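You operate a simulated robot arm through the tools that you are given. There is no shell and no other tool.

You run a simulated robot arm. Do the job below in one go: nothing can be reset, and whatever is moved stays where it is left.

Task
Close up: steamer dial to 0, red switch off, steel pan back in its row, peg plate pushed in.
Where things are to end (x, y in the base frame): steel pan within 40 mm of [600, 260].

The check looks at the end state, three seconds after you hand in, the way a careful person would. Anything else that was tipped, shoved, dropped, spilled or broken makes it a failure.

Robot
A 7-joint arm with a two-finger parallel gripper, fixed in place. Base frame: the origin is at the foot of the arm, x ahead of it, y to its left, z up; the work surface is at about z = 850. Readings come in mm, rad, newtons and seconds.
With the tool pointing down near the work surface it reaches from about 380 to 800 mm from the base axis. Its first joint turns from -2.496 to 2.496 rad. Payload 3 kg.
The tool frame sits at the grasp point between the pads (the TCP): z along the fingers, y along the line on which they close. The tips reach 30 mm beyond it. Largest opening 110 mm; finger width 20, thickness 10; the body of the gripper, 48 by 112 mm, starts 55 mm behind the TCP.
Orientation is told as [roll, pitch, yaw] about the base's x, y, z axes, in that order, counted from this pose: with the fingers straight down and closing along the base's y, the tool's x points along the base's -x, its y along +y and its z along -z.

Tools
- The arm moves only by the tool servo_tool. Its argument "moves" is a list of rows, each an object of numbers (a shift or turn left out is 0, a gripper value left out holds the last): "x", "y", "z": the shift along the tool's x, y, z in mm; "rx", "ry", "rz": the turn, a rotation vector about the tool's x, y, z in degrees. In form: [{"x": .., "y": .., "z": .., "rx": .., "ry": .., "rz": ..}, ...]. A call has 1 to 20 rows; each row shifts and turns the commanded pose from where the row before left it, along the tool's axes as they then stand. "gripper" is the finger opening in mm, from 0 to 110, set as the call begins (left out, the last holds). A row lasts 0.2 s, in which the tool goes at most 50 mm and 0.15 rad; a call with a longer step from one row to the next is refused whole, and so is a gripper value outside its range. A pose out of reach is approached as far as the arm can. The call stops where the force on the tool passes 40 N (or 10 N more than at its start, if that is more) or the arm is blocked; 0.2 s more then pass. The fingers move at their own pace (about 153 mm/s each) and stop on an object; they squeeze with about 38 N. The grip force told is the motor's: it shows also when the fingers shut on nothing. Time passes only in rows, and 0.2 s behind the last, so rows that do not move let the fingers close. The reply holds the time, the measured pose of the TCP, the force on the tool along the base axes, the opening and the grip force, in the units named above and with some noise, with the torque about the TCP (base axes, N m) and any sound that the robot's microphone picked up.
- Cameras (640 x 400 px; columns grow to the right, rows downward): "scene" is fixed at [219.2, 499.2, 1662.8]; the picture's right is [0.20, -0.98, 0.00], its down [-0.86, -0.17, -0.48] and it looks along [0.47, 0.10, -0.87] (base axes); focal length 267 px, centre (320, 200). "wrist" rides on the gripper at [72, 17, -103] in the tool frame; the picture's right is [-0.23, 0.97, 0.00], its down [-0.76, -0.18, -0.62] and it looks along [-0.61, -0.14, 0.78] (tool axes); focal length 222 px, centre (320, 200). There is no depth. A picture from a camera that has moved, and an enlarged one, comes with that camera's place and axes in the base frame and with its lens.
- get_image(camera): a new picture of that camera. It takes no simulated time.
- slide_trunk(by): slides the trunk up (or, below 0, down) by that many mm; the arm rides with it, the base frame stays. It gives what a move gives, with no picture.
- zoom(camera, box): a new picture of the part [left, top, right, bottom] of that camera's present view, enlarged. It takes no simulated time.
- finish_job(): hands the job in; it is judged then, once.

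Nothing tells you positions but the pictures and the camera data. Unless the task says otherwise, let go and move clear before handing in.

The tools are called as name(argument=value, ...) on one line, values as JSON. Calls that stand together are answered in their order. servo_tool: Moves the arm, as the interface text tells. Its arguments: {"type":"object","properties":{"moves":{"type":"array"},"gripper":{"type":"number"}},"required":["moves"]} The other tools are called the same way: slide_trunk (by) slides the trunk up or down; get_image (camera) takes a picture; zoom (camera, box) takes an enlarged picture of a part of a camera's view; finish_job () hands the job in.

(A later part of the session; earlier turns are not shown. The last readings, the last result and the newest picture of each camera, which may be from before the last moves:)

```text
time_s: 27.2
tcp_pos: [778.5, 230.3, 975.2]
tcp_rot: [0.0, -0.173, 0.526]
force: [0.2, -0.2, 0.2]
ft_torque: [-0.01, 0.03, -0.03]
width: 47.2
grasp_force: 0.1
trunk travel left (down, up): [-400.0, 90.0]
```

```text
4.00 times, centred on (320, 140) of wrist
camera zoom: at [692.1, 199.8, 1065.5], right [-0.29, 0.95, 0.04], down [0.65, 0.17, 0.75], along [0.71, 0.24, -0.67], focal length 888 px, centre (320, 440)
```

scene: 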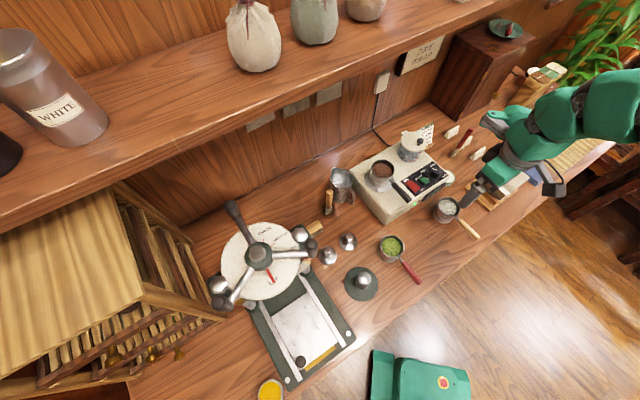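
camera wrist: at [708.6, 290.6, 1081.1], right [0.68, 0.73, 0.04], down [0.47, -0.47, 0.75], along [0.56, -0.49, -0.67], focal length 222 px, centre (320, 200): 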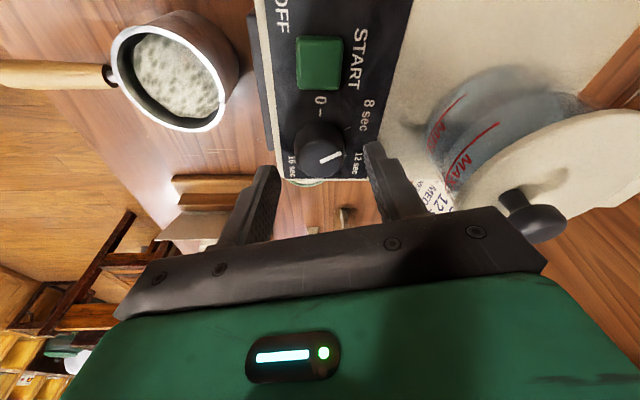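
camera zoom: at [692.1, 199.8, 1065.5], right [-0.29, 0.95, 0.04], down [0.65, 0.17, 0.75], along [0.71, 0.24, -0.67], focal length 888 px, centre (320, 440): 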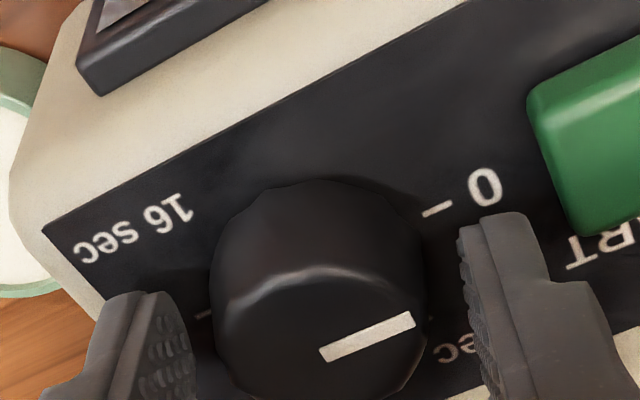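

Released cleanly with the pointer staying put. Lifting straight up.

servo_tool(moves=[{"x": -0.9, "z": -4.9}, {"x": -1.74, "z": -9.85}, {"x": -2.6, "z": -14.8}, {"x": -3.5, "z": -19.7}, {"x": -3.5, "z": -19.7}, {"x": -3.5, "z": -19.7}, {}])

zoom(camera="scene", box=[400, 145, 480, 195])

get_image(camera="wrist")

```text
time_s: 28.8
tcp_pos: [779.2, 230.5, 1065.2]
tcp_rot: [0.002, -0.173, 0.527]
force: [-0.3, 0.6, 0.0]
ft_torque: [-0.02, 0.0, 0.01]
width: 47.0
grasp_force: 0.1
trunk travel left (down, up): [-400.0, 90.0]
```

```text
8.00 times, centred on (440, 170) of scene
camera zoom: at [219.2, 499.2, 1662.8], right [0.2, -0.98, 0.0], down [-0.86, -0.17, -0.48], along [0.47, 0.1, -0.87], focal length 2133 px, centre (-640, 440)
```

zoom: 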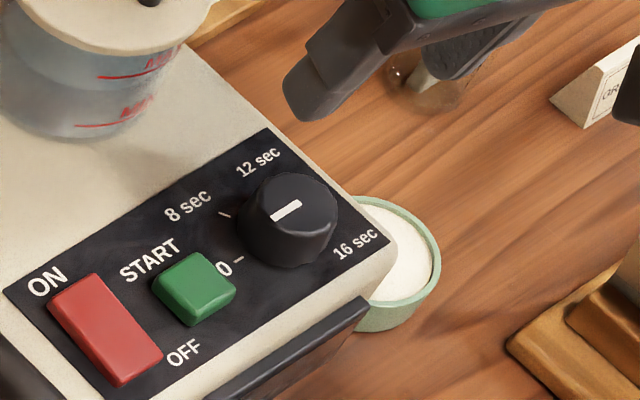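

```text
taken
camera wrist: at [692.7, 199.9, 1154.6], right [-0.29, 0.95, 0.04], down [0.65, 0.17, 0.75], along [0.7, 0.24, -0.67], focal length 222 px, centre (320, 200)
```

wrist: 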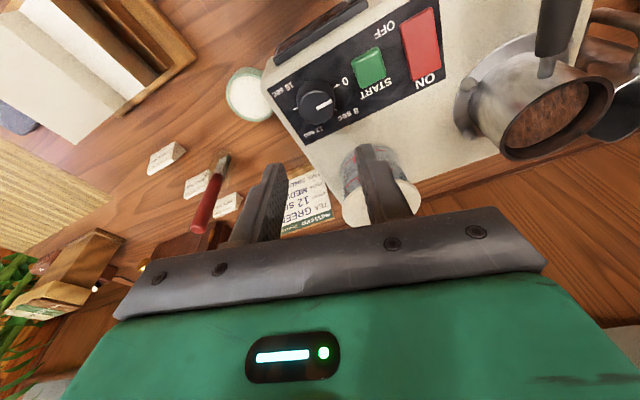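

zoom(camera="scene", box=[422, 160, 446, 175])

zoom(camera="wrist", box=[280, 70, 360, 120])

```text
16.00 times, centred on (434, 168) of scene
camera zoom: at [219.2, 499.2, 1662.8], right [0.2, -0.98, 0.0], down [-0.86, -0.17, -0.48], along [0.47, 0.1, -0.87], focal length 4266 px, centre (-1504, 720)
```

zoom: 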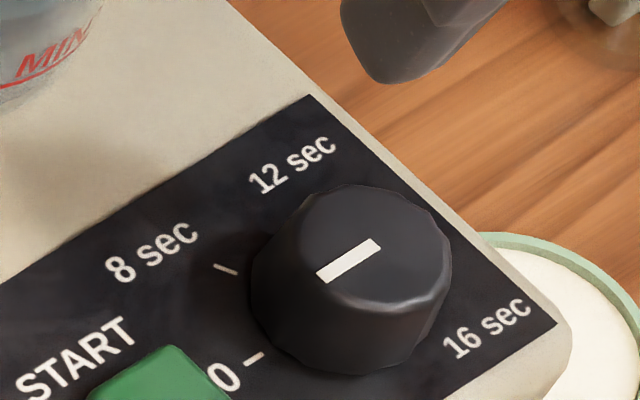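

```text
8.00 times, centred on (320, 95) of wrist
camera zoom: at [692.7, 199.9, 1154.6], right [-0.29, 0.95, 0.04], down [0.65, 0.17, 0.75], along [0.7, 0.24, -0.67], focal length 1777 px, centre (320, 1040)
```

zoom: 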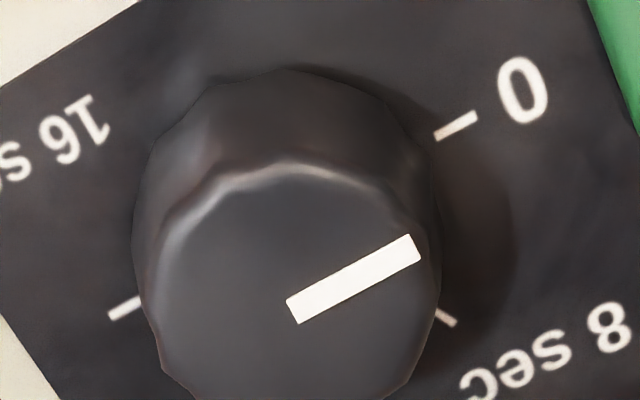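

The dial reads 0 with the pointer parallel to the tick. Next is the steel pan: I'll back off, bring the tool upright at yaw 45°, and look at the pan's handle from the front.

servo_tool(moves=[{"x": 18.3, "y": 25.4, "z": -11.3}, {"x": 18.3, "y": 25.4, "z": -11.3}, {"x": 18.3, "y": 25.4, "z": -11.3}, {"x": 18.3, "y": 25.4, "z": -11.3}, {"x": 18.3, "y": 25.4, "z": -11.3}, {"ry": 5}, {"ry": 4.9}, {"rz": -7.4}, {"rz": -7.4}, {}], gripper=90)

get_image(camera="wrist")

get_image(camera="scene")

```text
time_s: 31.0
tcp_pos: [628.8, 288.5, 1106.1]
tcp_rot: [0.001, 0.001, 0.783]
force: [-0.6, 0.4, -0.2]
ft_torque: [0.03, 0.01, -0.03]
width: 90.2
grasp_force: 0.1
trunk travel left (down, up): [-400.0, 90.0]
```

```text
taken
camera wrist: at [565.1, 249.5, 1209.0], right [-0.53, 0.85, 0.0], down [0.66, 0.41, 0.62], along [0.53, 0.33, -0.78], focal length 222 px, centre (320, 200)
```

wrist: 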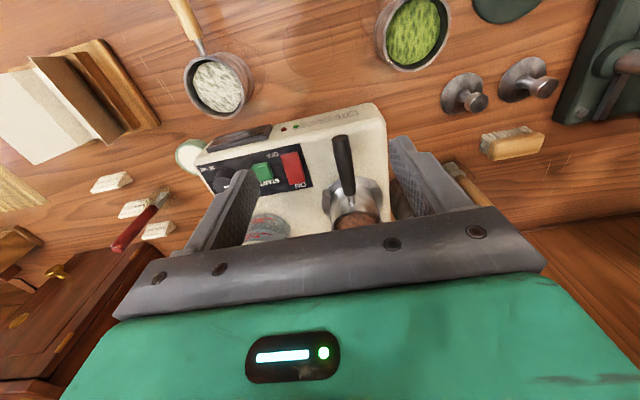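

```text
taken
```

scene: 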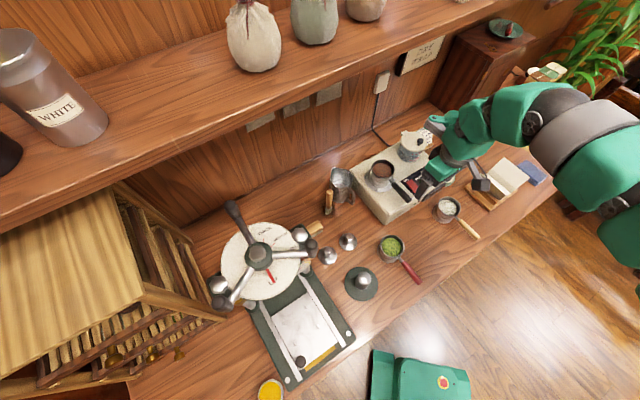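

zoom(camera="wrist", box=[296, 120, 408, 235])

zoom(camera="scene", box=[350, 150, 430, 210])

```text
3.48 times, centred on (352, 178) of wrist
camera zoom: at [565.1, 249.5, 1209.0], right [-0.53, 0.85, 0.0], down [0.66, 0.41, 0.62], along [0.53, 0.33, -0.78], focal length 773 px, centre (209, 278)
```

zoom: 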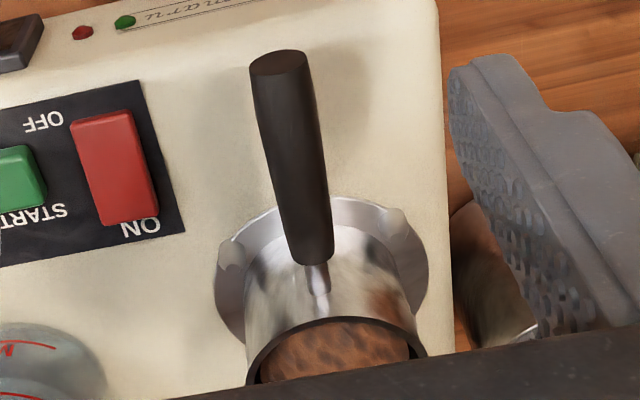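

```text
6.67 times, centred on (390, 180) of scene
camera zoom: at [219.2, 499.2, 1662.8], right [0.2, -0.98, 0.0], down [-0.86, -0.17, -0.48], along [0.47, 0.1, -0.87], focal length 1777 px, centre (-147, 333)
```

zoom: 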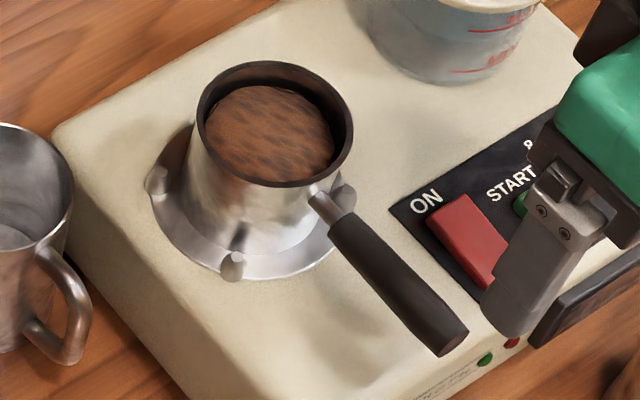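

The handle runs level from about (634, 317) to (684, 368) at z ≈ 986, along the 45° direction. I'll hover above its pan-side end before gripping.

servo_tool(moves=[{"x": -21, "y": 4.3, "z": 11.5}, {"x": -21, "y": 4.3, "z": 11.5}, {"x": -21, "y": 4.3, "z": 11.5}, {"x": -21, "y": 4.3, "z": 11.5}, {}], gripper=60)

get_image(camera="wrist")

zoom(camera="scene", box=[350, 130, 446, 210])

```text
time_s: 32.2
tcp_pos: [677.8, 359.9, 1058.2]
tcp_rot: [0.0, 0.0, 0.783]
force: [-0.8, 0.2, -0.6]
ft_torque: [-0.02, 0.01, 0.02]
width: 60.2
grasp_force: 0.1
trunk travel left (down, up): [-400.0, 90.0]
```

```text
taken
camera wrist: at [613.3, 320.9, 1162.2], right [-0.53, 0.85, 0.0], down [0.66, 0.41, 0.62], along [0.53, 0.33, -0.78], focal length 222 px, centre (320, 200)
```

wrist: 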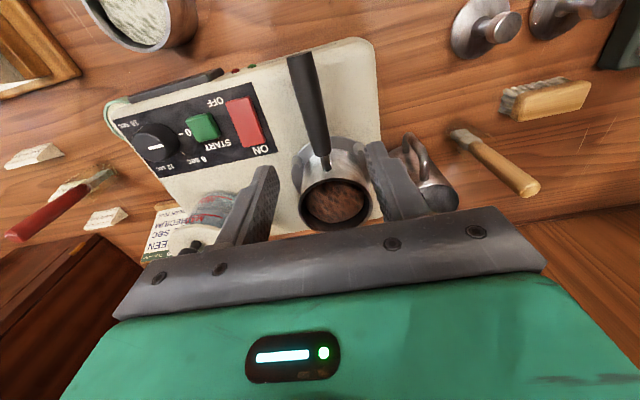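

```text
5.00 times, centred on (398, 170) of scene
camera zoom: at [219.2, 499.2, 1662.8], right [0.2, -0.98, 0.0], down [-0.86, -0.17, -0.48], along [0.47, 0.1, -0.87], focal length 1333 px, centre (-70, 350)
```

zoom: 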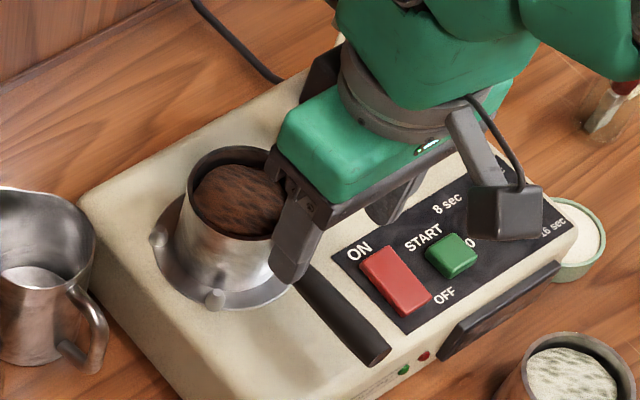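

zoom(camera="wrist", box=[256, 110, 384, 190])

```text
5.00 times, centred on (320, 150) of wrist
camera zoom: at [613.3, 320.9, 1162.2], right [-0.53, 0.85, 0.0], down [0.66, 0.41, 0.62], along [0.53, 0.33, -0.78], focal length 1111 px, centre (320, 450)
```

zoom: 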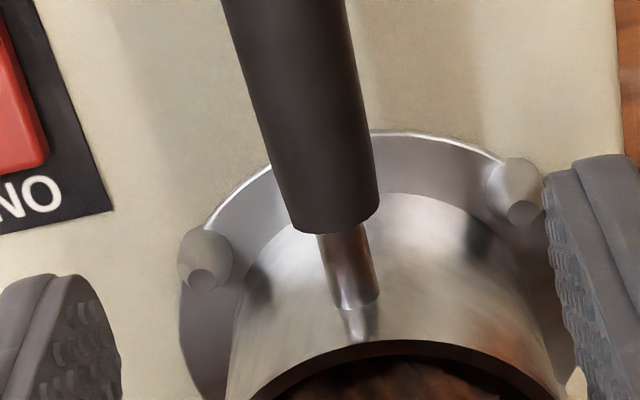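

Alignment over the handle looks right, with the lugs clear of the finger path. I'll go down to z ≈ 990 and close on the handle.

servo_tool(moves=[{"z": 15}, {"z": 15}, {"z": 15}, {"z": 10}, {"z": 8}, {"z": 5}, {}])

servo_tool(moves=[{}, {}, {}], gripper=5)

get_image(camera="wrist")

zoom(camera="scene", box=[350, 140, 430, 210])

```text
time_s: 33.8
tcp_pos: [675.2, 362.0, 990.5]
tcp_rot: [0.0, 0.0, 0.784]
force: [0.1, -0.9, 1.1]
ft_torque: [0.02, -0.01, 0.02]
width: 59.9
grasp_force: 0.0
trunk travel left (down, up): [-400.0, 90.0]
```

```text
time_s: 34.6
tcp_pos: [676.4, 361.7, 990.9]
tcp_rot: [0.002, -0.002, 0.784]
force: [-0.2, 0.4, -1.3]
ft_torque: [-0.16, 0.13, -0.03]
width: 17.3
grasp_force: 38.3
trunk travel left (down, up): [-400.0, 90.0]
```

```text
taken
camera wrist: at [612.4, 322.0, 1094.5], right [-0.53, 0.85, 0.0], down [0.67, 0.41, 0.62], along [0.53, 0.33, -0.78], focal length 222 px, centre (320, 200)
```

wrist: 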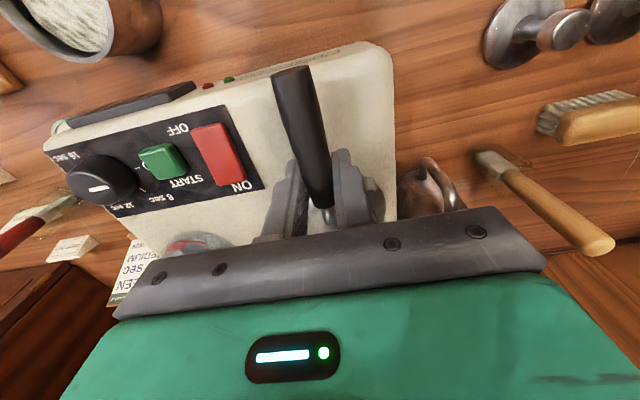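

```text
5.71 times, centred on (390, 175) of scene
camera zoom: at [219.2, 499.2, 1662.8], right [0.2, -0.98, 0.0], down [-0.86, -0.17, -0.48], along [0.47, 0.1, -0.87], focal length 1523 px, centre (-80, 343)
```

zoom: 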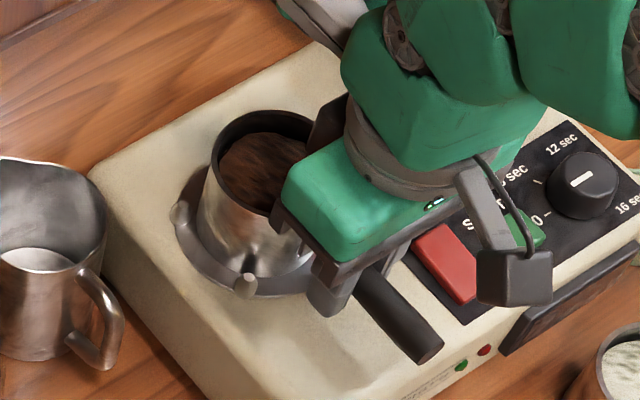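

The handle is gripped at 17 mm. I'll lift slowly and check the load and tilt.

servo_tool(moves=[{"z": -3}, {"z": -4}, {"z": -5}, {"z": -5}, {"z": -5}, {}])

get_image(camera="wrist")

zoom(camera="scene", box=[350, 140, 430, 210])

```text
time_s: 36.0
tcp_pos: [676.6, 361.8, 1013.1]
tcp_rot: [0.002, 0.002, 0.783]
force: [-0.2, -0.5, -4.4]
ft_torque: [-0.14, 0.15, 0.0]
width: 17.0
grasp_force: 38.0
trunk travel left (down, up): [-400.0, 90.0]
```

```text
taken
camera wrist: at [612.3, 322.2, 1117.9], right [-0.53, 0.85, 0.0], down [0.67, 0.41, 0.62], along [0.53, 0.33, -0.78], focal length 222 px, centre (320, 200)
```

wrist: 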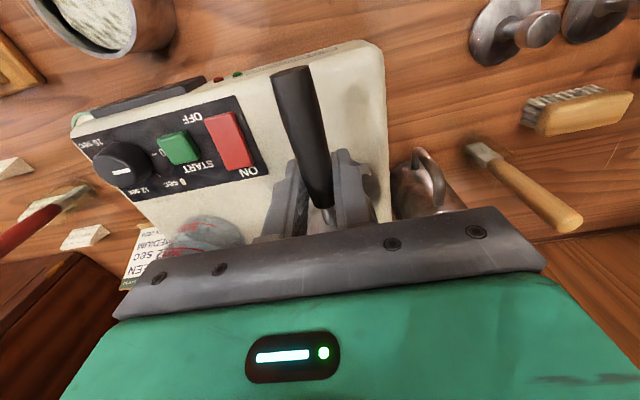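

```text
5.71 times, centred on (390, 175) of scene
camera zoom: at [219.2, 499.2, 1662.8], right [0.2, -0.98, 0.0], down [-0.86, -0.17, -0.48], along [0.47, 0.1, -0.87], focal length 1523 px, centre (-80, 343)
```

zoom: 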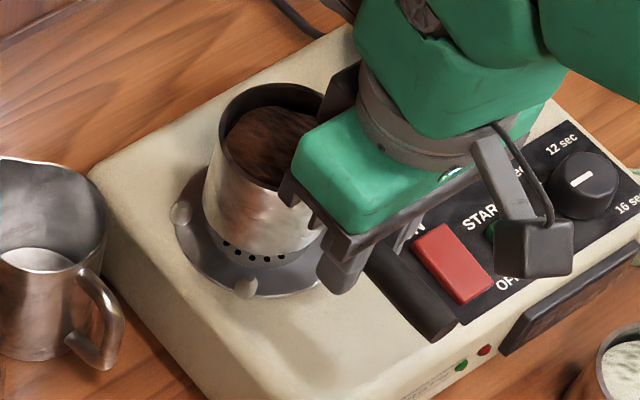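

The pan is off the burner (about 0.4 kg) and hangs level. I'll raise it clear and carry it gently to above the slot; with the pan centre about 60 mm beyond the grip, the TCP should go to (557, 217).

servo_tool(moves=[{"z": -8}, {"z": -12}, {"z": -12}, {"z": -12}, {"x": 10, "y": -1}, {"x": 18, "y": -1.7}, {"x": 18, "y": -1.7}, {"x": 18, "y": -1.7}, {"x": 18, "y": -1.7}, {"x": 18, "y": -1.7}, {"x": 18, "y": -1.7}, {"x": 18, "y": -1.7}, {"x": 18, "y": -1.7}, {"x": 18, "y": -1.7}, {"x": 10, "y": -1}, {"x": 4.7, "y": -0.5}, {}, {}])

get_image(camera="scene")

get_image(camera="wrist")

```text
time_s: 39.8
tcp_pos: [554.5, 215.6, 1056.0]
tcp_rot: [0.0, 0.001, 0.785]
force: [-0.6, 0.0, -4.3]
ft_torque: [-0.19, 0.16, -0.03]
width: 17.3
grasp_force: 38.0
trunk travel left (down, up): [-400.0, 90.0]
```

```text
taken
```

scene: 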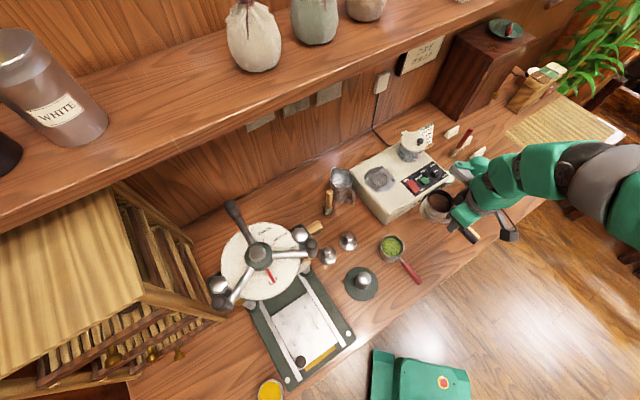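

```text
taken
camera wrist: at [491.6, 177.3, 1160.3], right [-0.53, 0.85, 0.0], down [0.66, 0.41, 0.62], along [0.53, 0.33, -0.78], focal length 222 px, centre (320, 200)
```

wrist: 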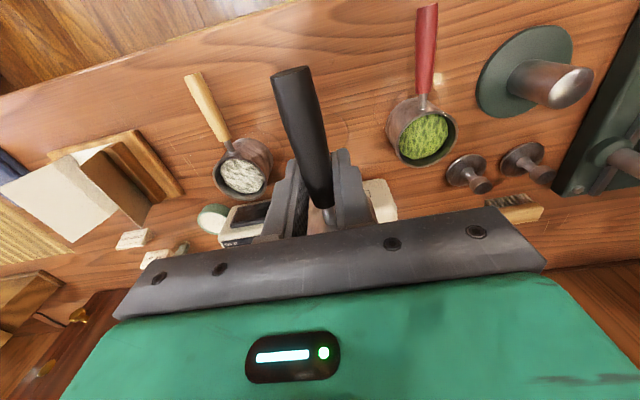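

zoom(camera="scene", box=[400, 170, 496, 245])

```text
5.33 times, centred on (448, 208) of scene
camera zoom: at [219.2, 499.2, 1662.8], right [0.2, -0.98, 0.0], down [-0.86, -0.17, -0.48], along [0.47, 0.1, -0.87], focal length 1422 px, centre (-363, 160)
```

zoom: 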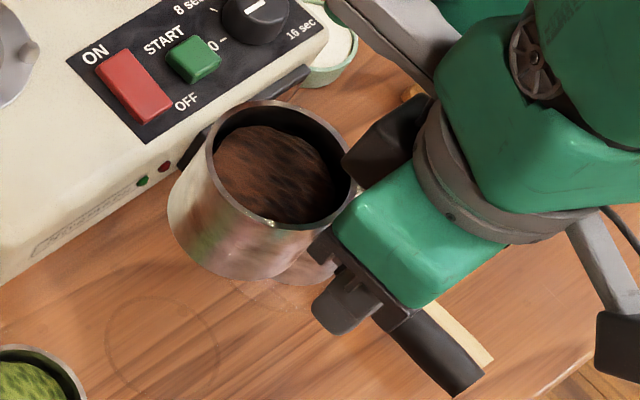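

The pan hangs over the slot, with its centre near (597, 258) and clear of the neighbours and steamer. I'll lower it quickly to just above the expected touch height, then slowly.

servo_tool(moves=[{"z": 10, "x": -2}, {"z": 15}, {"z": 18}, {"z": 18}, {"z": 18}, {"z": 18}, {"z": 16}, {"z": 12}, {"z": 8}, {"z": 6}, {}])

zoom(camera="scene", box=[370, 170, 482, 260])

```text
time_s: 42.2
tcp_pos: [558.0, 217.5, 917.9]
tcp_rot: [-0.001, 0.0, 0.784]
force: [-0.3, -0.4, -3.0]
ft_torque: [-0.16, 0.14, 0.02]
width: 17.3
grasp_force: 38.2
trunk travel left (down, up): [-400.0, 90.0]
```

```text
4.44 times, centred on (426, 215) of scene
camera zoom: at [219.2, 499.2, 1662.8], right [0.2, -0.98, 0.0], down [-0.86, -0.17, -0.48], along [0.47, 0.1, -0.87], focal length 1185 px, centre (-151, 133)
```

zoom: 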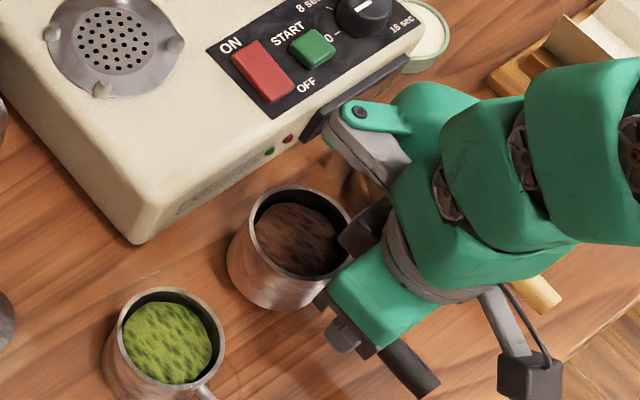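

servo_tool(moves=[{"z": 3}, {"z": 3}, {"z": 3}, {"z": 2}, {}])

servo_tool(moves=[{"z": 1.5}, {"z": 1.5}, {"z": 1.5}, {}])

```text
time_s: 43.4
tcp_pos: [558.6, 218.7, 906.9]
tcp_rot: [0.001, 0.0, 0.783]
force: [-0.4, 0.8, -3.6]
ft_torque: [-0.13, 0.14, 0.02]
width: 17.4
grasp_force: 38.0
trunk travel left (down, up): [-400.0, 90.0]
```

```text
time_s: 44.4
tcp_pos: [558.6, 218.7, 901.6]
tcp_rot: [0.001, 0.001, 0.783]
force: [0.0, -0.1, -3.1]
ft_torque: [-0.17, 0.16, -0.04]
width: 17.1
grasp_force: 38.0
trunk travel left (down, up): [-400.0, 90.0]
```

No touch yet at TCP z 901.6. I'll keep lowering in small steps.

servo_tool(moves=[{"z": 1.5}, {"z": 1.5}, {"z": 1.5}, {}])

zoom(camera="scene", box=[380, 180, 460, 250])

```text
time_s: 45.4
tcp_pos: [557.7, 217.3, 898.9]
tcp_rot: [-0.001, -0.006, 0.781]
force: [0.2, -1.9, 22.6]
ft_torque: [0.41, -0.46, 0.01]
width: 17.0
grasp_force: 38.3
trunk travel left (down, up): [-400.0, 90.0]
```

```text
5.71 times, centred on (420, 215) of scene
camera zoom: at [219.2, 499.2, 1662.8], right [0.2, -0.98, 0.0], down [-0.86, -0.17, -0.48], along [0.47, 0.1, -0.87], focal length 1523 px, centre (-251, 114)
```

zoom: 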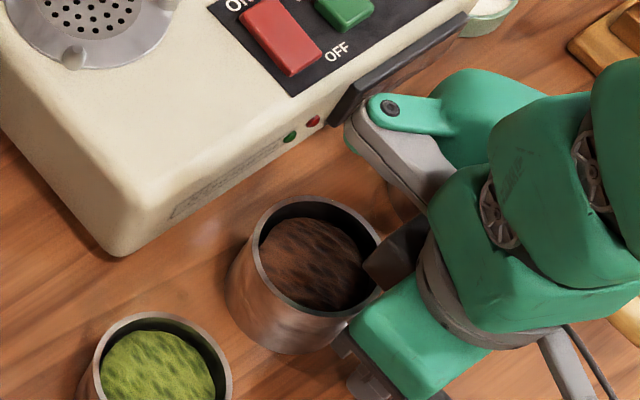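

The pan touched down. I'll back the command off about 2 mm so the release is gentle.

servo_tool(moves=[{"z": -1.5}, {}])

```text
time_s: 46.0
tcp_pos: [556.7, 218.7, 898.7]
tcp_rot: [0.001, -0.002, 0.783]
force: [1.2, 3.1, 7.5]
ft_torque: [0.58, -0.57, -0.01]
width: 17.3
grasp_force: 38.0
trunk travel left (down, up): [-400.0, 90.0]
```

servo_tool(moves=[{"z": -0.8}, {}])

servo_tool(moves=[{}, {}, {}], gripper=45)

get_image(camera="wrist")

zoom(camera="scene", box=[380, 180, 460, 250])

```text
time_s: 46.6
tcp_pos: [556.2, 217.3, 899.9]
tcp_rot: [0.0, 0.002, 0.783]
force: [-0.8, 0.1, -3.0]
ft_torque: [-0.17, 0.14, -0.02]
width: 16.9
grasp_force: 37.7
trunk travel left (down, up): [-400.0, 90.0]
```

```text
time_s: 47.4
tcp_pos: [558.6, 217.4, 899.3]
tcp_rot: [0.0, -0.003, 0.784]
force: [0.2, -0.4, 0.2]
ft_torque: [-0.02, 0.01, -0.01]
width: 45.2
grasp_force: 0.2
trunk travel left (down, up): [-400.0, 90.0]
```

```text
taken
camera wrist: at [493.9, 179.1, 1004.2], right [-0.53, 0.85, 0.0], down [0.66, 0.41, 0.62], along [0.53, 0.33, -0.78], focal length 222 px, centre (320, 200)
```

wrist: 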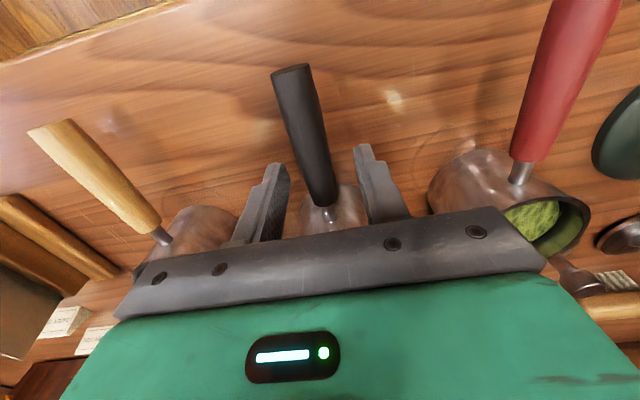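

```text
5.71 times, centred on (420, 215) of scene
camera zoom: at [219.2, 499.2, 1662.8], right [0.2, -0.98, 0.0], down [-0.86, -0.17, -0.48], along [0.47, 0.1, -0.87], focal length 1523 px, centre (-251, 114)
```

zoom: 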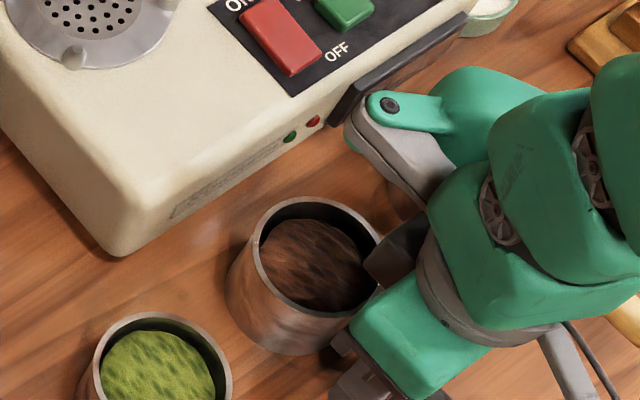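

The pan is released and stands flat. I'll lift straight up and check it from above.

servo_tool(moves=[{"z": -8}, {"z": -15}, {"z": -25}, {"z": -30}, {"z": -30}, {"z": -30}, {"z": -30}, {"z": -30}, {}])

get_image(camera="wrist")

get_image(camera="scene")

```text
time_s: 49.4
tcp_pos: [556.5, 217.5, 1098.9]
tcp_rot: [-0.001, -0.002, 0.783]
force: [-0.9, -0.5, -0.2]
ft_torque: [0.01, -0.04, -0.03]
width: 44.9
grasp_force: 0.0
trunk travel left (down, up): [-400.0, 90.0]
```

```text
taken
camera wrist: at [493.2, 179.0, 1203.0], right [-0.53, 0.85, 0.0], down [0.66, 0.41, 0.62], along [0.53, 0.33, -0.78], focal length 222 px, centre (320, 200)
```

wrist: 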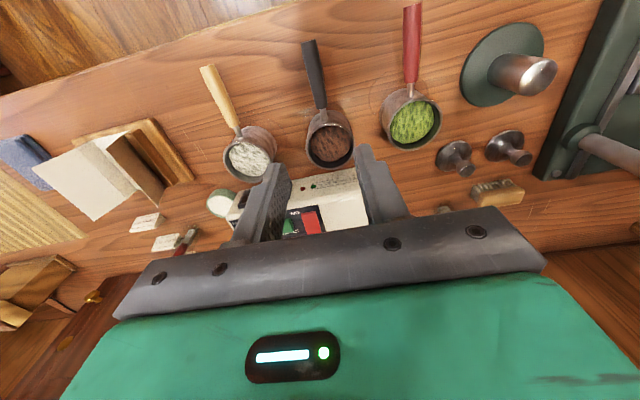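

```text
taken
```

scene: 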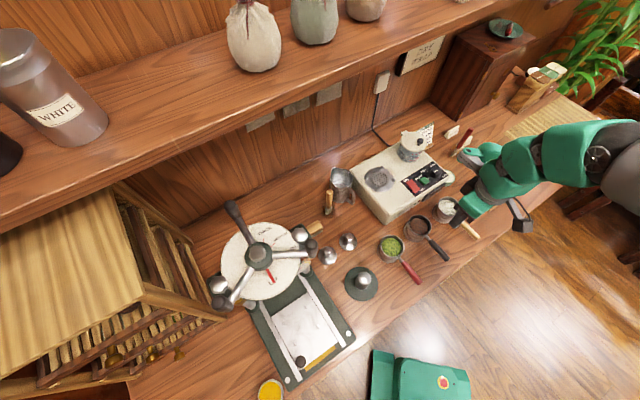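

The pan stands in its row. Now the peg plate: I'll move the arm over to the left in front of the press, staying high, and look.

servo_tool(moves=[{"x": 7, "y": 26, "z": -10}, {"x": 7, "y": 26, "z": -10}, {"x": 7, "y": 26, "z": -10}, {"x": 7, "y": 26, "z": -10}, {"x": 7, "y": 26, "z": -10}, {"x": 7, "y": 26}, {"x": 7, "y": 26}, {"x": 7, "y": 26}, {"x": 7, "y": 26}, {"x": 7, "y": 26}, {"x": 7, "y": 26}, {"x": 7, "y": 26}, {"x": 7, "y": 26}, {"x": 7, "y": 26}, {"x": 7, "y": 26}, {}])

get_image(camera="wrist")

get_image(camera="scene")

```text
time_s: 52.8
tcp_pos: [207.6, 421.4, 1148.0]
tcp_rot: [0.001, -0.002, 0.785]
force: [0.3, 0.2, 0.6]
ft_torque: [0.02, 0.01, -0.04]
width: 45.2
grasp_force: 0.0
trunk travel left (down, up): [-400.0, 90.0]
```

```text
taken
camera wrist: at [142.7, 381.9, 1251.8], right [-0.53, 0.85, 0.0], down [0.66, 0.41, 0.62], along [0.53, 0.33, -0.78], focal length 222 px, centre (320, 200)
```

wrist: 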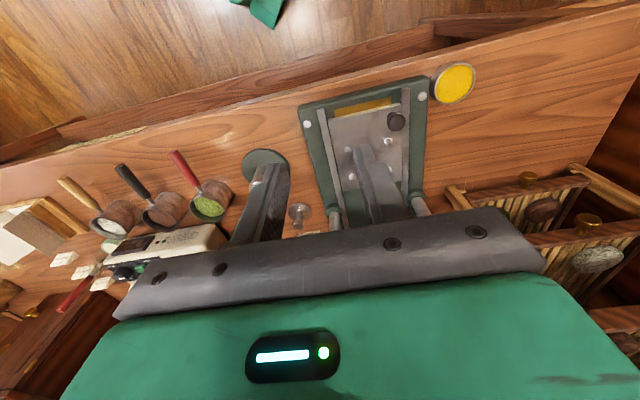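

```text
taken
```

scene: 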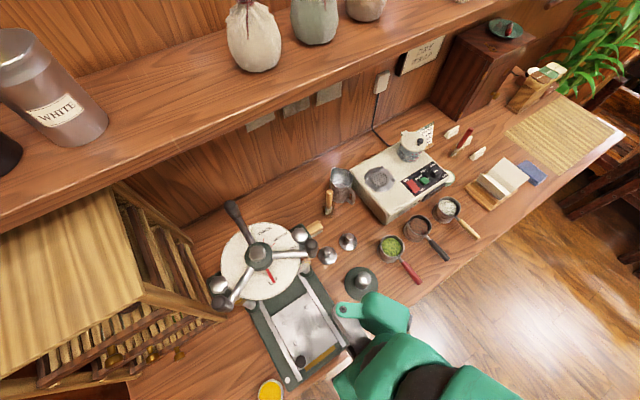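

zoom(camera="wrist", box=[280, 60, 440, 220])

zoom(camera="scene", box=[240, 270, 360, 390])

zoom(camera="scene", box=[200, 195, 330, 310])

```text
2.50 times, centred on (360, 140) of wrist
camera zoom: at [142.7, 381.9, 1251.8], right [-0.53, 0.85, 0.0], down [0.66, 0.41, 0.62], along [0.53, 0.33, -0.78], focal length 555 px, centre (220, 350)
```

zoom: 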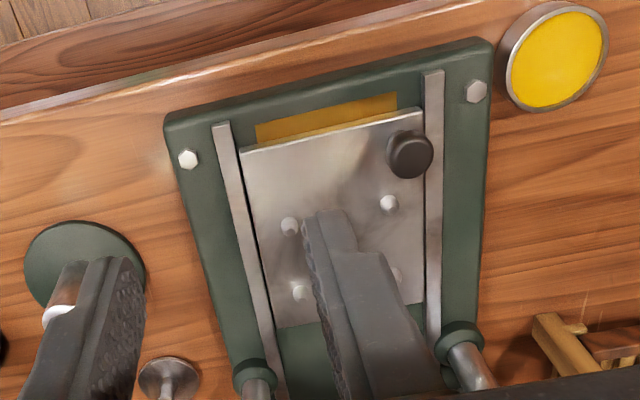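

```text
3.33 times, centred on (300, 330) of scene
camera zoom: at [219.2, 499.2, 1662.8], right [0.2, -0.98, 0.0], down [-0.86, -0.17, -0.48], along [0.47, 0.1, -0.87], focal length 889 px, centre (387, -233)
```

zoom: 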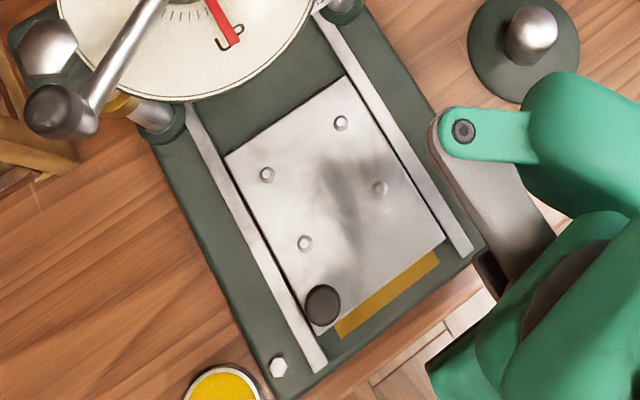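

```text
3.48 times, centred on (265, 252) of scene
camera zoom: at [219.2, 499.2, 1662.8], right [0.2, -0.98, 0.0], down [-0.86, -0.17, -0.48], along [0.47, 0.1, -0.87], focal length 927 px, centre (511, 17)
```

zoom: 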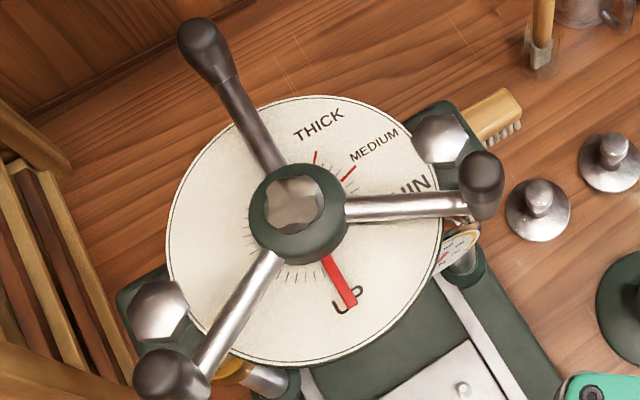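

The plate has its knob at the front-left corner, near (179, 537). It slides between the rails toward the press along (+0.7, +0.7). The press disc sits at about z 1158, so I'll tilt the tool when pushing; first I want a closer look for the knob height.

servo_tool(moves=[{"y": 16.4, "z": 15}, {"y": 16.4, "z": 20}, {"y": 16.4, "z": 25}, {"y": 16.4, "z": 25}, {"y": 16.4, "z": 25}, {"z": 18}, {}], gripper=110)

get_image(camera="wrist")

zoom(camera="wrist", box=[220, 60, 460, 240])

get_image(camera="scene")

```text
time_s: 54.4
tcp_pos: [149.6, 478.1, 1021.3]
tcp_rot: [-0.001, -0.002, 0.782]
force: [-0.1, 0.7, 0.6]
ft_torque: [-0.01, -0.01, -0.03]
width: 110.0
grasp_force: 0.0
trunk travel left (down, up): [-400.0, 90.0]
```

```text
taken
camera wrist: at [86.7, 439.6, 1125.7], right [-0.53, 0.85, 0.0], down [0.66, 0.41, 0.62], along [0.53, 0.33, -0.78], focal length 222 px, centre (320, 200)
```

wrist: 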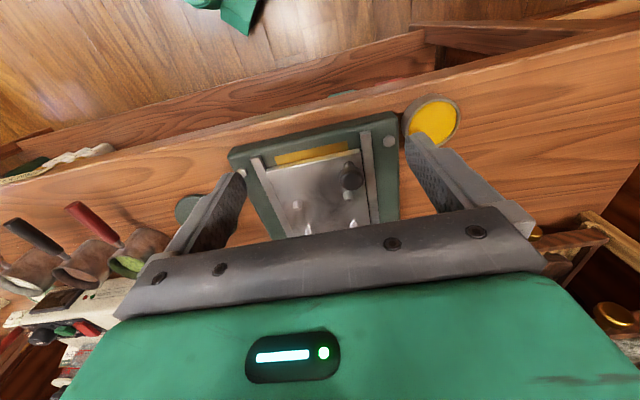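

```text
2.22 times, centred on (340, 150) of wrist
camera zoom: at [86.7, 439.6, 1125.7], right [-0.53, 0.85, 0.0], down [0.66, 0.41, 0.62], along [0.53, 0.33, -0.78], focal length 494 px, centre (276, 311)
```

zoom: 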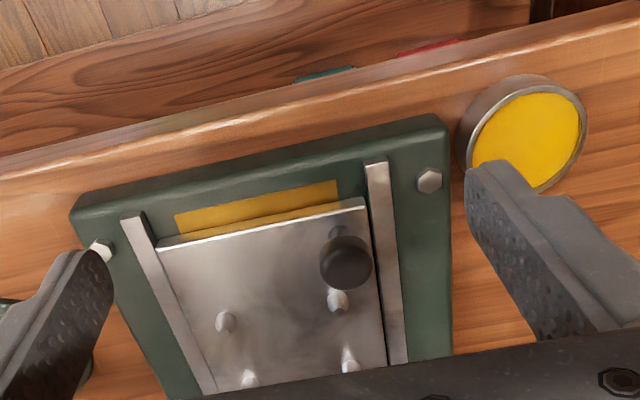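

```text
taken
```

scene: 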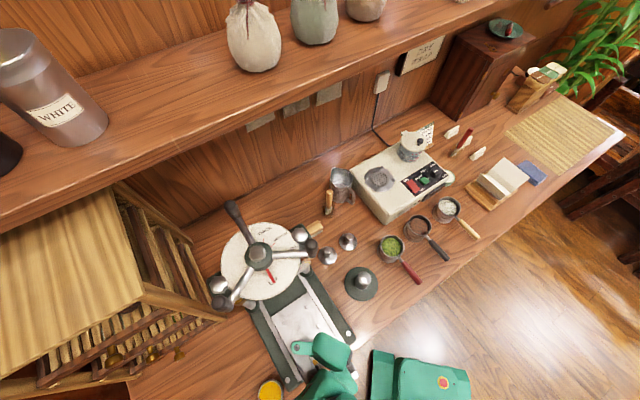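

The ball-shaped knob is centred near (179, 537, 923), with the plate top near z 892 and its front edge at along ≈ 492. I'll close the fingers, tilt the tool 25° so the hand stays out from under the press, and come up in front of the knob.

servo_tool(moves=[{"ry": -8.33}, {"ry": -8.33}, {"ry": -8.34}, {"x": 5, "y": 5.2, "z": 17.5}, {"x": 5, "y": 5.2, "z": 17.5}, {"x": 5, "y": 5.2, "z": 17.5}, {"x": 2, "y": 5.1, "z": 8}, {}], gripper=0)

get_image(camera="wrist")

zoom(camera="scene", box=[220, 270, 380, 400])

```text
time_s: 56.2
tcp_pos: [142.4, 500.8, 958.6]
tcp_rot: [0.0, -0.437, 0.783]
force: [-0.2, 0.3, -0.1]
ft_torque: [-0.03, -0.03, 0.01]
width: 0.1
grasp_force: 37.9
trunk travel left (down, up): [-400.0, 90.0]
```

```text
taken
camera wrist: at [52.4, 435.5, 1021.6], right [-0.54, 0.84, 0.1], down [0.43, 0.17, 0.89], along [0.72, 0.52, -0.45], focal length 222 px, centre (320, 200)
```

wrist: 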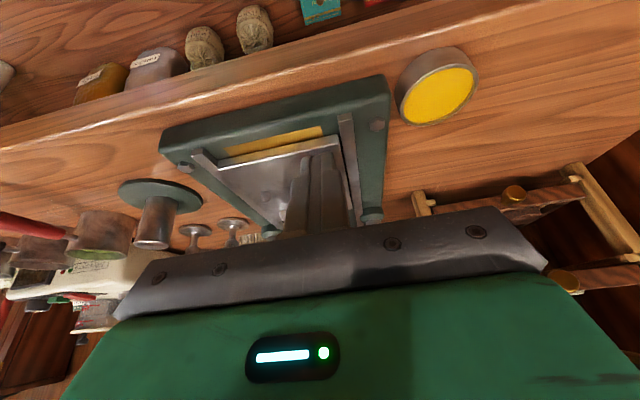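

```text
3.08 times, centred on (300, 335) of scene
camera zoom: at [219.2, 499.2, 1662.8], right [0.2, -0.98, 0.0], down [-0.86, -0.17, -0.48], along [0.47, 0.1, -0.87], focal length 820 px, centre (382, -215)
```

zoom: 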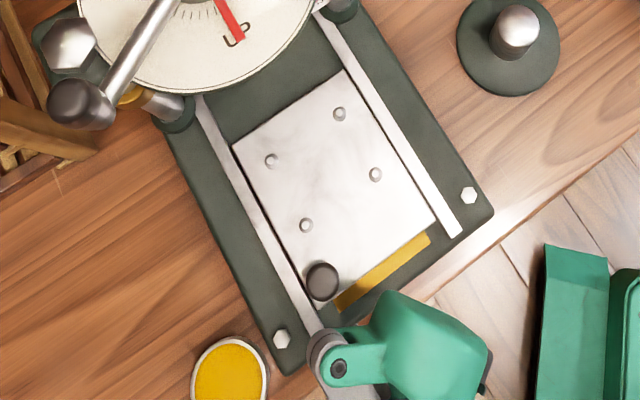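

servo_tool(moves=[{"x": 3.1, "z": 6.6}, {"x": 3.1, "z": 6.6}, {}])

zoom(camera="wrist", box=[200, 80, 440, 230])

zoom(camera="scene", box=[260, 320, 356, 400])

```text
time_s: 57.0
tcp_pos: [143.0, 500.2, 942.9]
tcp_rot: [0.0, -0.441, 0.785]
force: [0.5, 0.5, 0.7]
ft_torque: [0.01, 0.01, -0.02]
width: 0.0
grasp_force: 37.7
trunk travel left (down, up): [-400.0, 90.0]
```

```text
2.67 times, centred on (320, 155) of wrist
camera zoom: at [52.7, 435.1, 1006.8], right [-0.54, 0.84, 0.1], down [0.43, 0.17, 0.89], along [0.72, 0.52, -0.45], focal length 592 px, centre (320, 320)
```

zoom: 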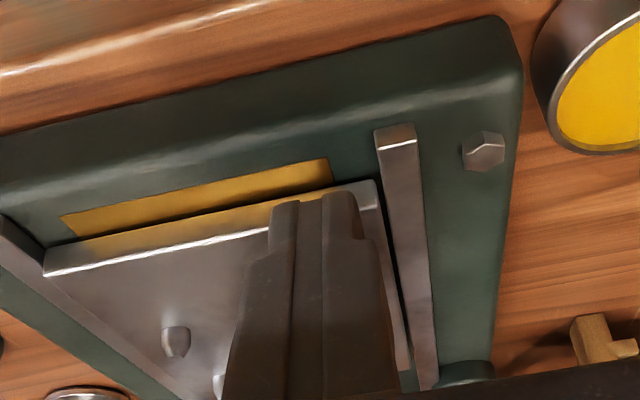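

```text
5.00 times, centred on (308, 360) of scene
camera zoom: at [219.2, 499.2, 1662.8], right [0.2, -0.98, 0.0], down [-0.86, -0.17, -0.48], along [0.47, 0.1, -0.87], focal length 1333 px, centre (380, -600)
```

zoom: 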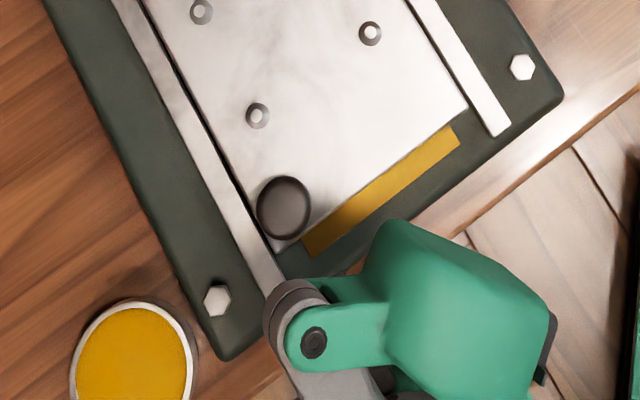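

The fingertips are in front of the knob at mid-ball height. I'll push inward along the rails in small steps and watch the force.

servo_tool(moves=[{"x": -3.6, "z": 1.7}, {"x": -3.6, "z": 1.7}, {"x": -3.6, "z": 1.7}, {"x": -3.6, "z": 1.7}, {"x": -3.6, "z": 1.7}, {"x": -3.6, "z": 1.7}, {}])

zoom(camera="scene", box=[240, 290, 372, 400])

zoom(camera="wrist", box=[200, 80, 440, 230])

```text
time_s: 58.6
tcp_pos: [159.8, 516.6, 943.7]
tcp_rot: [-0.001, -0.439, 0.783]
force: [-0.5, -1.4, -1.1]
ft_torque: [-0.04, 0.04, 0.01]
width: 0.2
grasp_force: 38.0
trunk travel left (down, up): [-400.0, 90.0]
```

```text
3.64 times, centred on (306, 345) of scene
camera zoom: at [219.2, 499.2, 1662.8], right [0.2, -0.98, 0.0], down [-0.86, -0.17, -0.48], along [0.47, 0.1, -0.87], focal length 970 px, centre (371, -327)
```

zoom: 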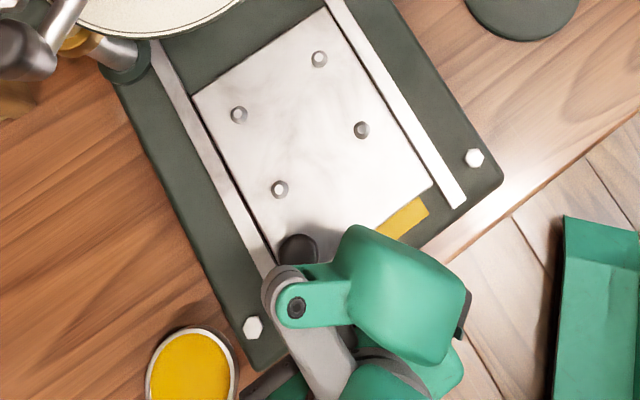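

```text
2.67 times, centred on (320, 155) of wrist
camera zoom: at [69.5, 451.7, 1007.0], right [-0.54, 0.84, 0.1], down [0.43, 0.18, 0.89], along [0.72, 0.52, -0.45], focal length 592 px, centre (320, 320)
```

zoom: 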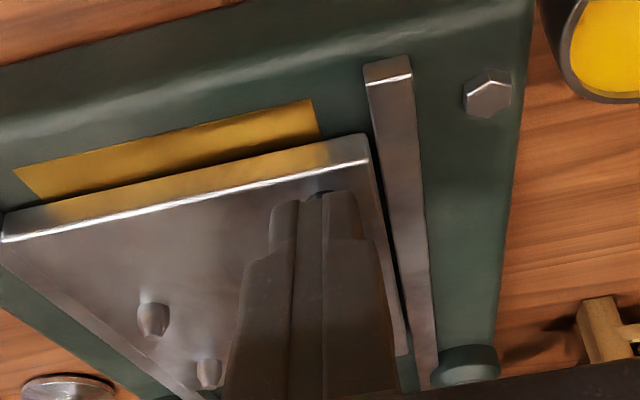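

servo_tool(moves=[{"x": -4.5, "z": 2.13}, {"x": -4.5, "z": 2.13}, {"x": -4.5, "z": 2.13}, {"x": -4.5, "z": 2.13}, {"x": -4.5, "z": 2.13}, {"x": -4.5, "z": 2.13}, {}])

zoom(camera="scene", box=[240, 290, 372, 400])

get_image(camera="wrist")

```text
time_s: 60.2
tcp_pos: [180.7, 538.9, 943.3]
tcp_rot: [-0.001, -0.439, 0.782]
force: [0.2, 0.5, 0.0]
ft_torque: [0.0, -0.01, 0.02]
width: 0.2
grasp_force: 37.7
trunk travel left (down, up): [-400.0, 90.0]
```

```text
3.64 times, centred on (306, 345) of scene
camera zoom: at [219.2, 499.2, 1662.8], right [0.2, -0.98, 0.0], down [-0.86, -0.17, -0.48], along [0.47, 0.1, -0.87], focal length 970 px, centre (371, -327)
```

zoom: 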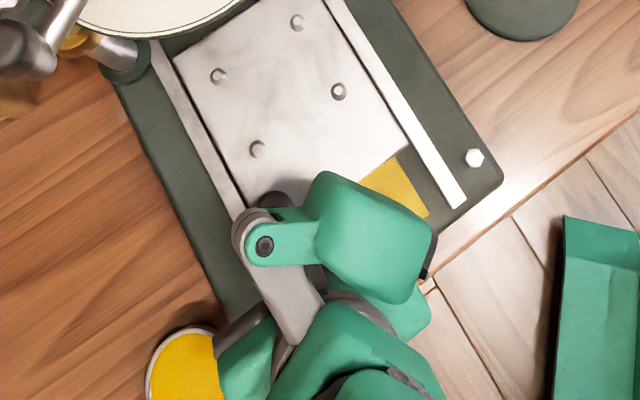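

```text
taken
camera wrist: at [91.0, 473.1, 1007.4], right [-0.54, 0.84, 0.1], down [0.43, 0.17, 0.89], along [0.72, 0.52, -0.45], focal length 222 px, centre (320, 200)
```

wrist: 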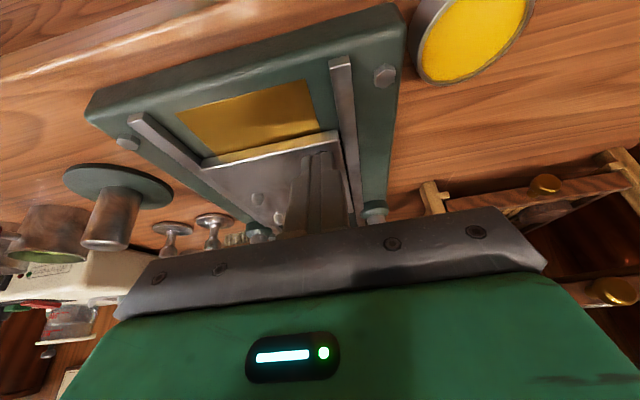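

The plate is sliding in freely. I'll keep pushing.

servo_tool(moves=[{"x": -4.5, "z": 2.13}, {"x": -4.5, "z": 2.13}, {"x": -4.5, "z": 2.13}, {"x": -4.5, "z": 2.13}, {"x": -4.5, "z": 2.13}, {"x": -4.5, "z": 2.13}, {"x": -4.5, "z": 2.13}, {"x": -4.5, "z": 2.13}, {}])

zoom(camera="scene", box=[200, 200, 360, 380])

get_image(camera="wrist")

```text
time_s: 62.2
tcp_pos: [209.7, 565.4, 942.5]
tcp_rot: [-0.001, -0.437, 0.783]
force: [-0.1, 0.0, 0.1]
ft_torque: [0.0, 0.02, 0.01]
width: 0.2
grasp_force: 37.7
trunk travel left (down, up): [-400.0, 90.0]
```

```text
2.22 times, centred on (280, 290) of scene
camera zoom: at [219.2, 499.2, 1662.8], right [0.2, -0.98, 0.0], down [-0.86, -0.17, -0.48], along [0.47, 0.1, -0.87], focal length 592 px, centre (409, 0)
```

zoom: 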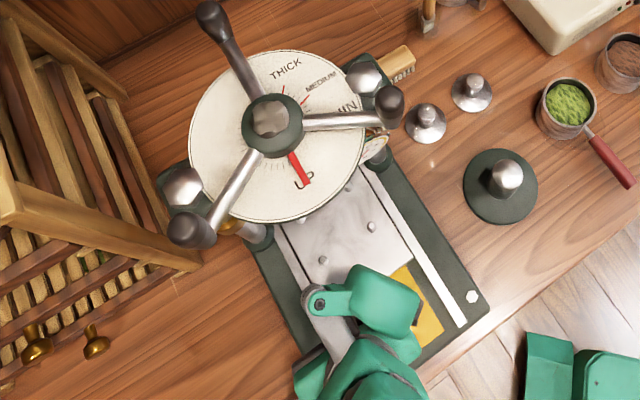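

```text
taken
camera wrist: at [118.9, 501.0, 1007.6], right [-0.54, 0.84, 0.1], down [0.43, 0.17, 0.89], along [0.72, 0.52, -0.45], focal length 222 px, centre (320, 200)
```

wrist: 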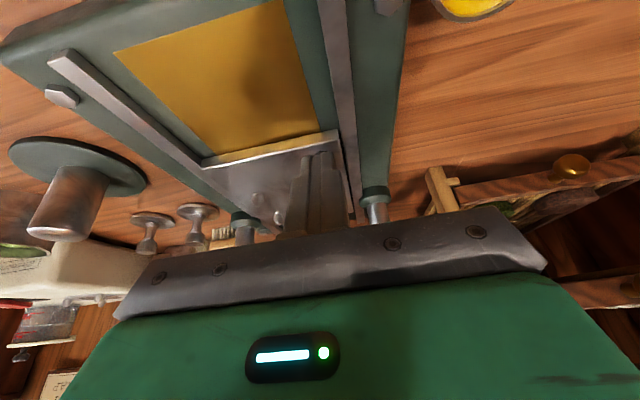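

servo_tool(moves=[{"x": -4.5, "z": 2.13}, {"x": -4.5, "z": 2.13}, {"x": -4.5, "z": 2.13}, {"x": -4.5, "z": 2.13}, {"x": -4.5, "z": 2.13}, {"x": -4.5, "z": 2.13}, {}])

zoom(camera="scene", box=[200, 200, 360, 380])

get_image(camera="wrist")

```text
time_s: 63.8
tcp_pos: [230.9, 588.2, 942.8]
tcp_rot: [-0.001, -0.437, 0.782]
force: [0.3, 0.1, -0.5]
ft_torque: [0.0, -0.01, 0.01]
width: 0.0
grasp_force: 38.2
trunk travel left (down, up): [-400.0, 90.0]
```

```text
2.22 times, centred on (280, 290) of scene
camera zoom: at [219.2, 499.2, 1662.8], right [0.2, -0.98, 0.0], down [-0.86, -0.17, -0.48], along [0.47, 0.1, -0.87], focal length 592 px, centre (409, 0)
```

zoom: 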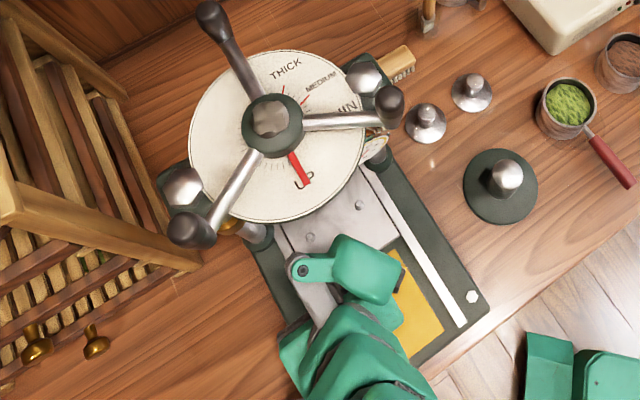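

```text
taken
camera wrist: at [140.7, 522.2, 1007.3], right [-0.54, 0.84, 0.1], down [0.43, 0.17, 0.89], along [0.72, 0.52, -0.45], focal length 222 px, centre (320, 200)
```

wrist: 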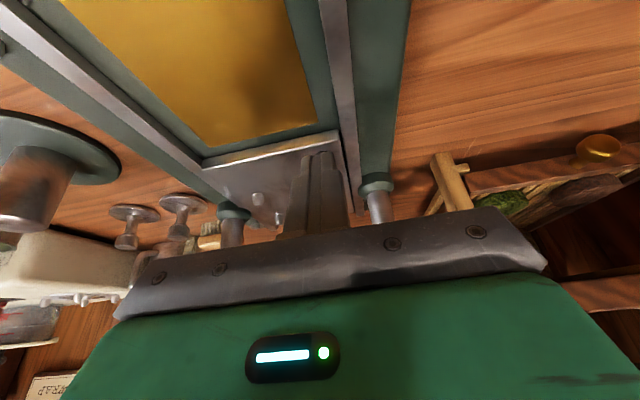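

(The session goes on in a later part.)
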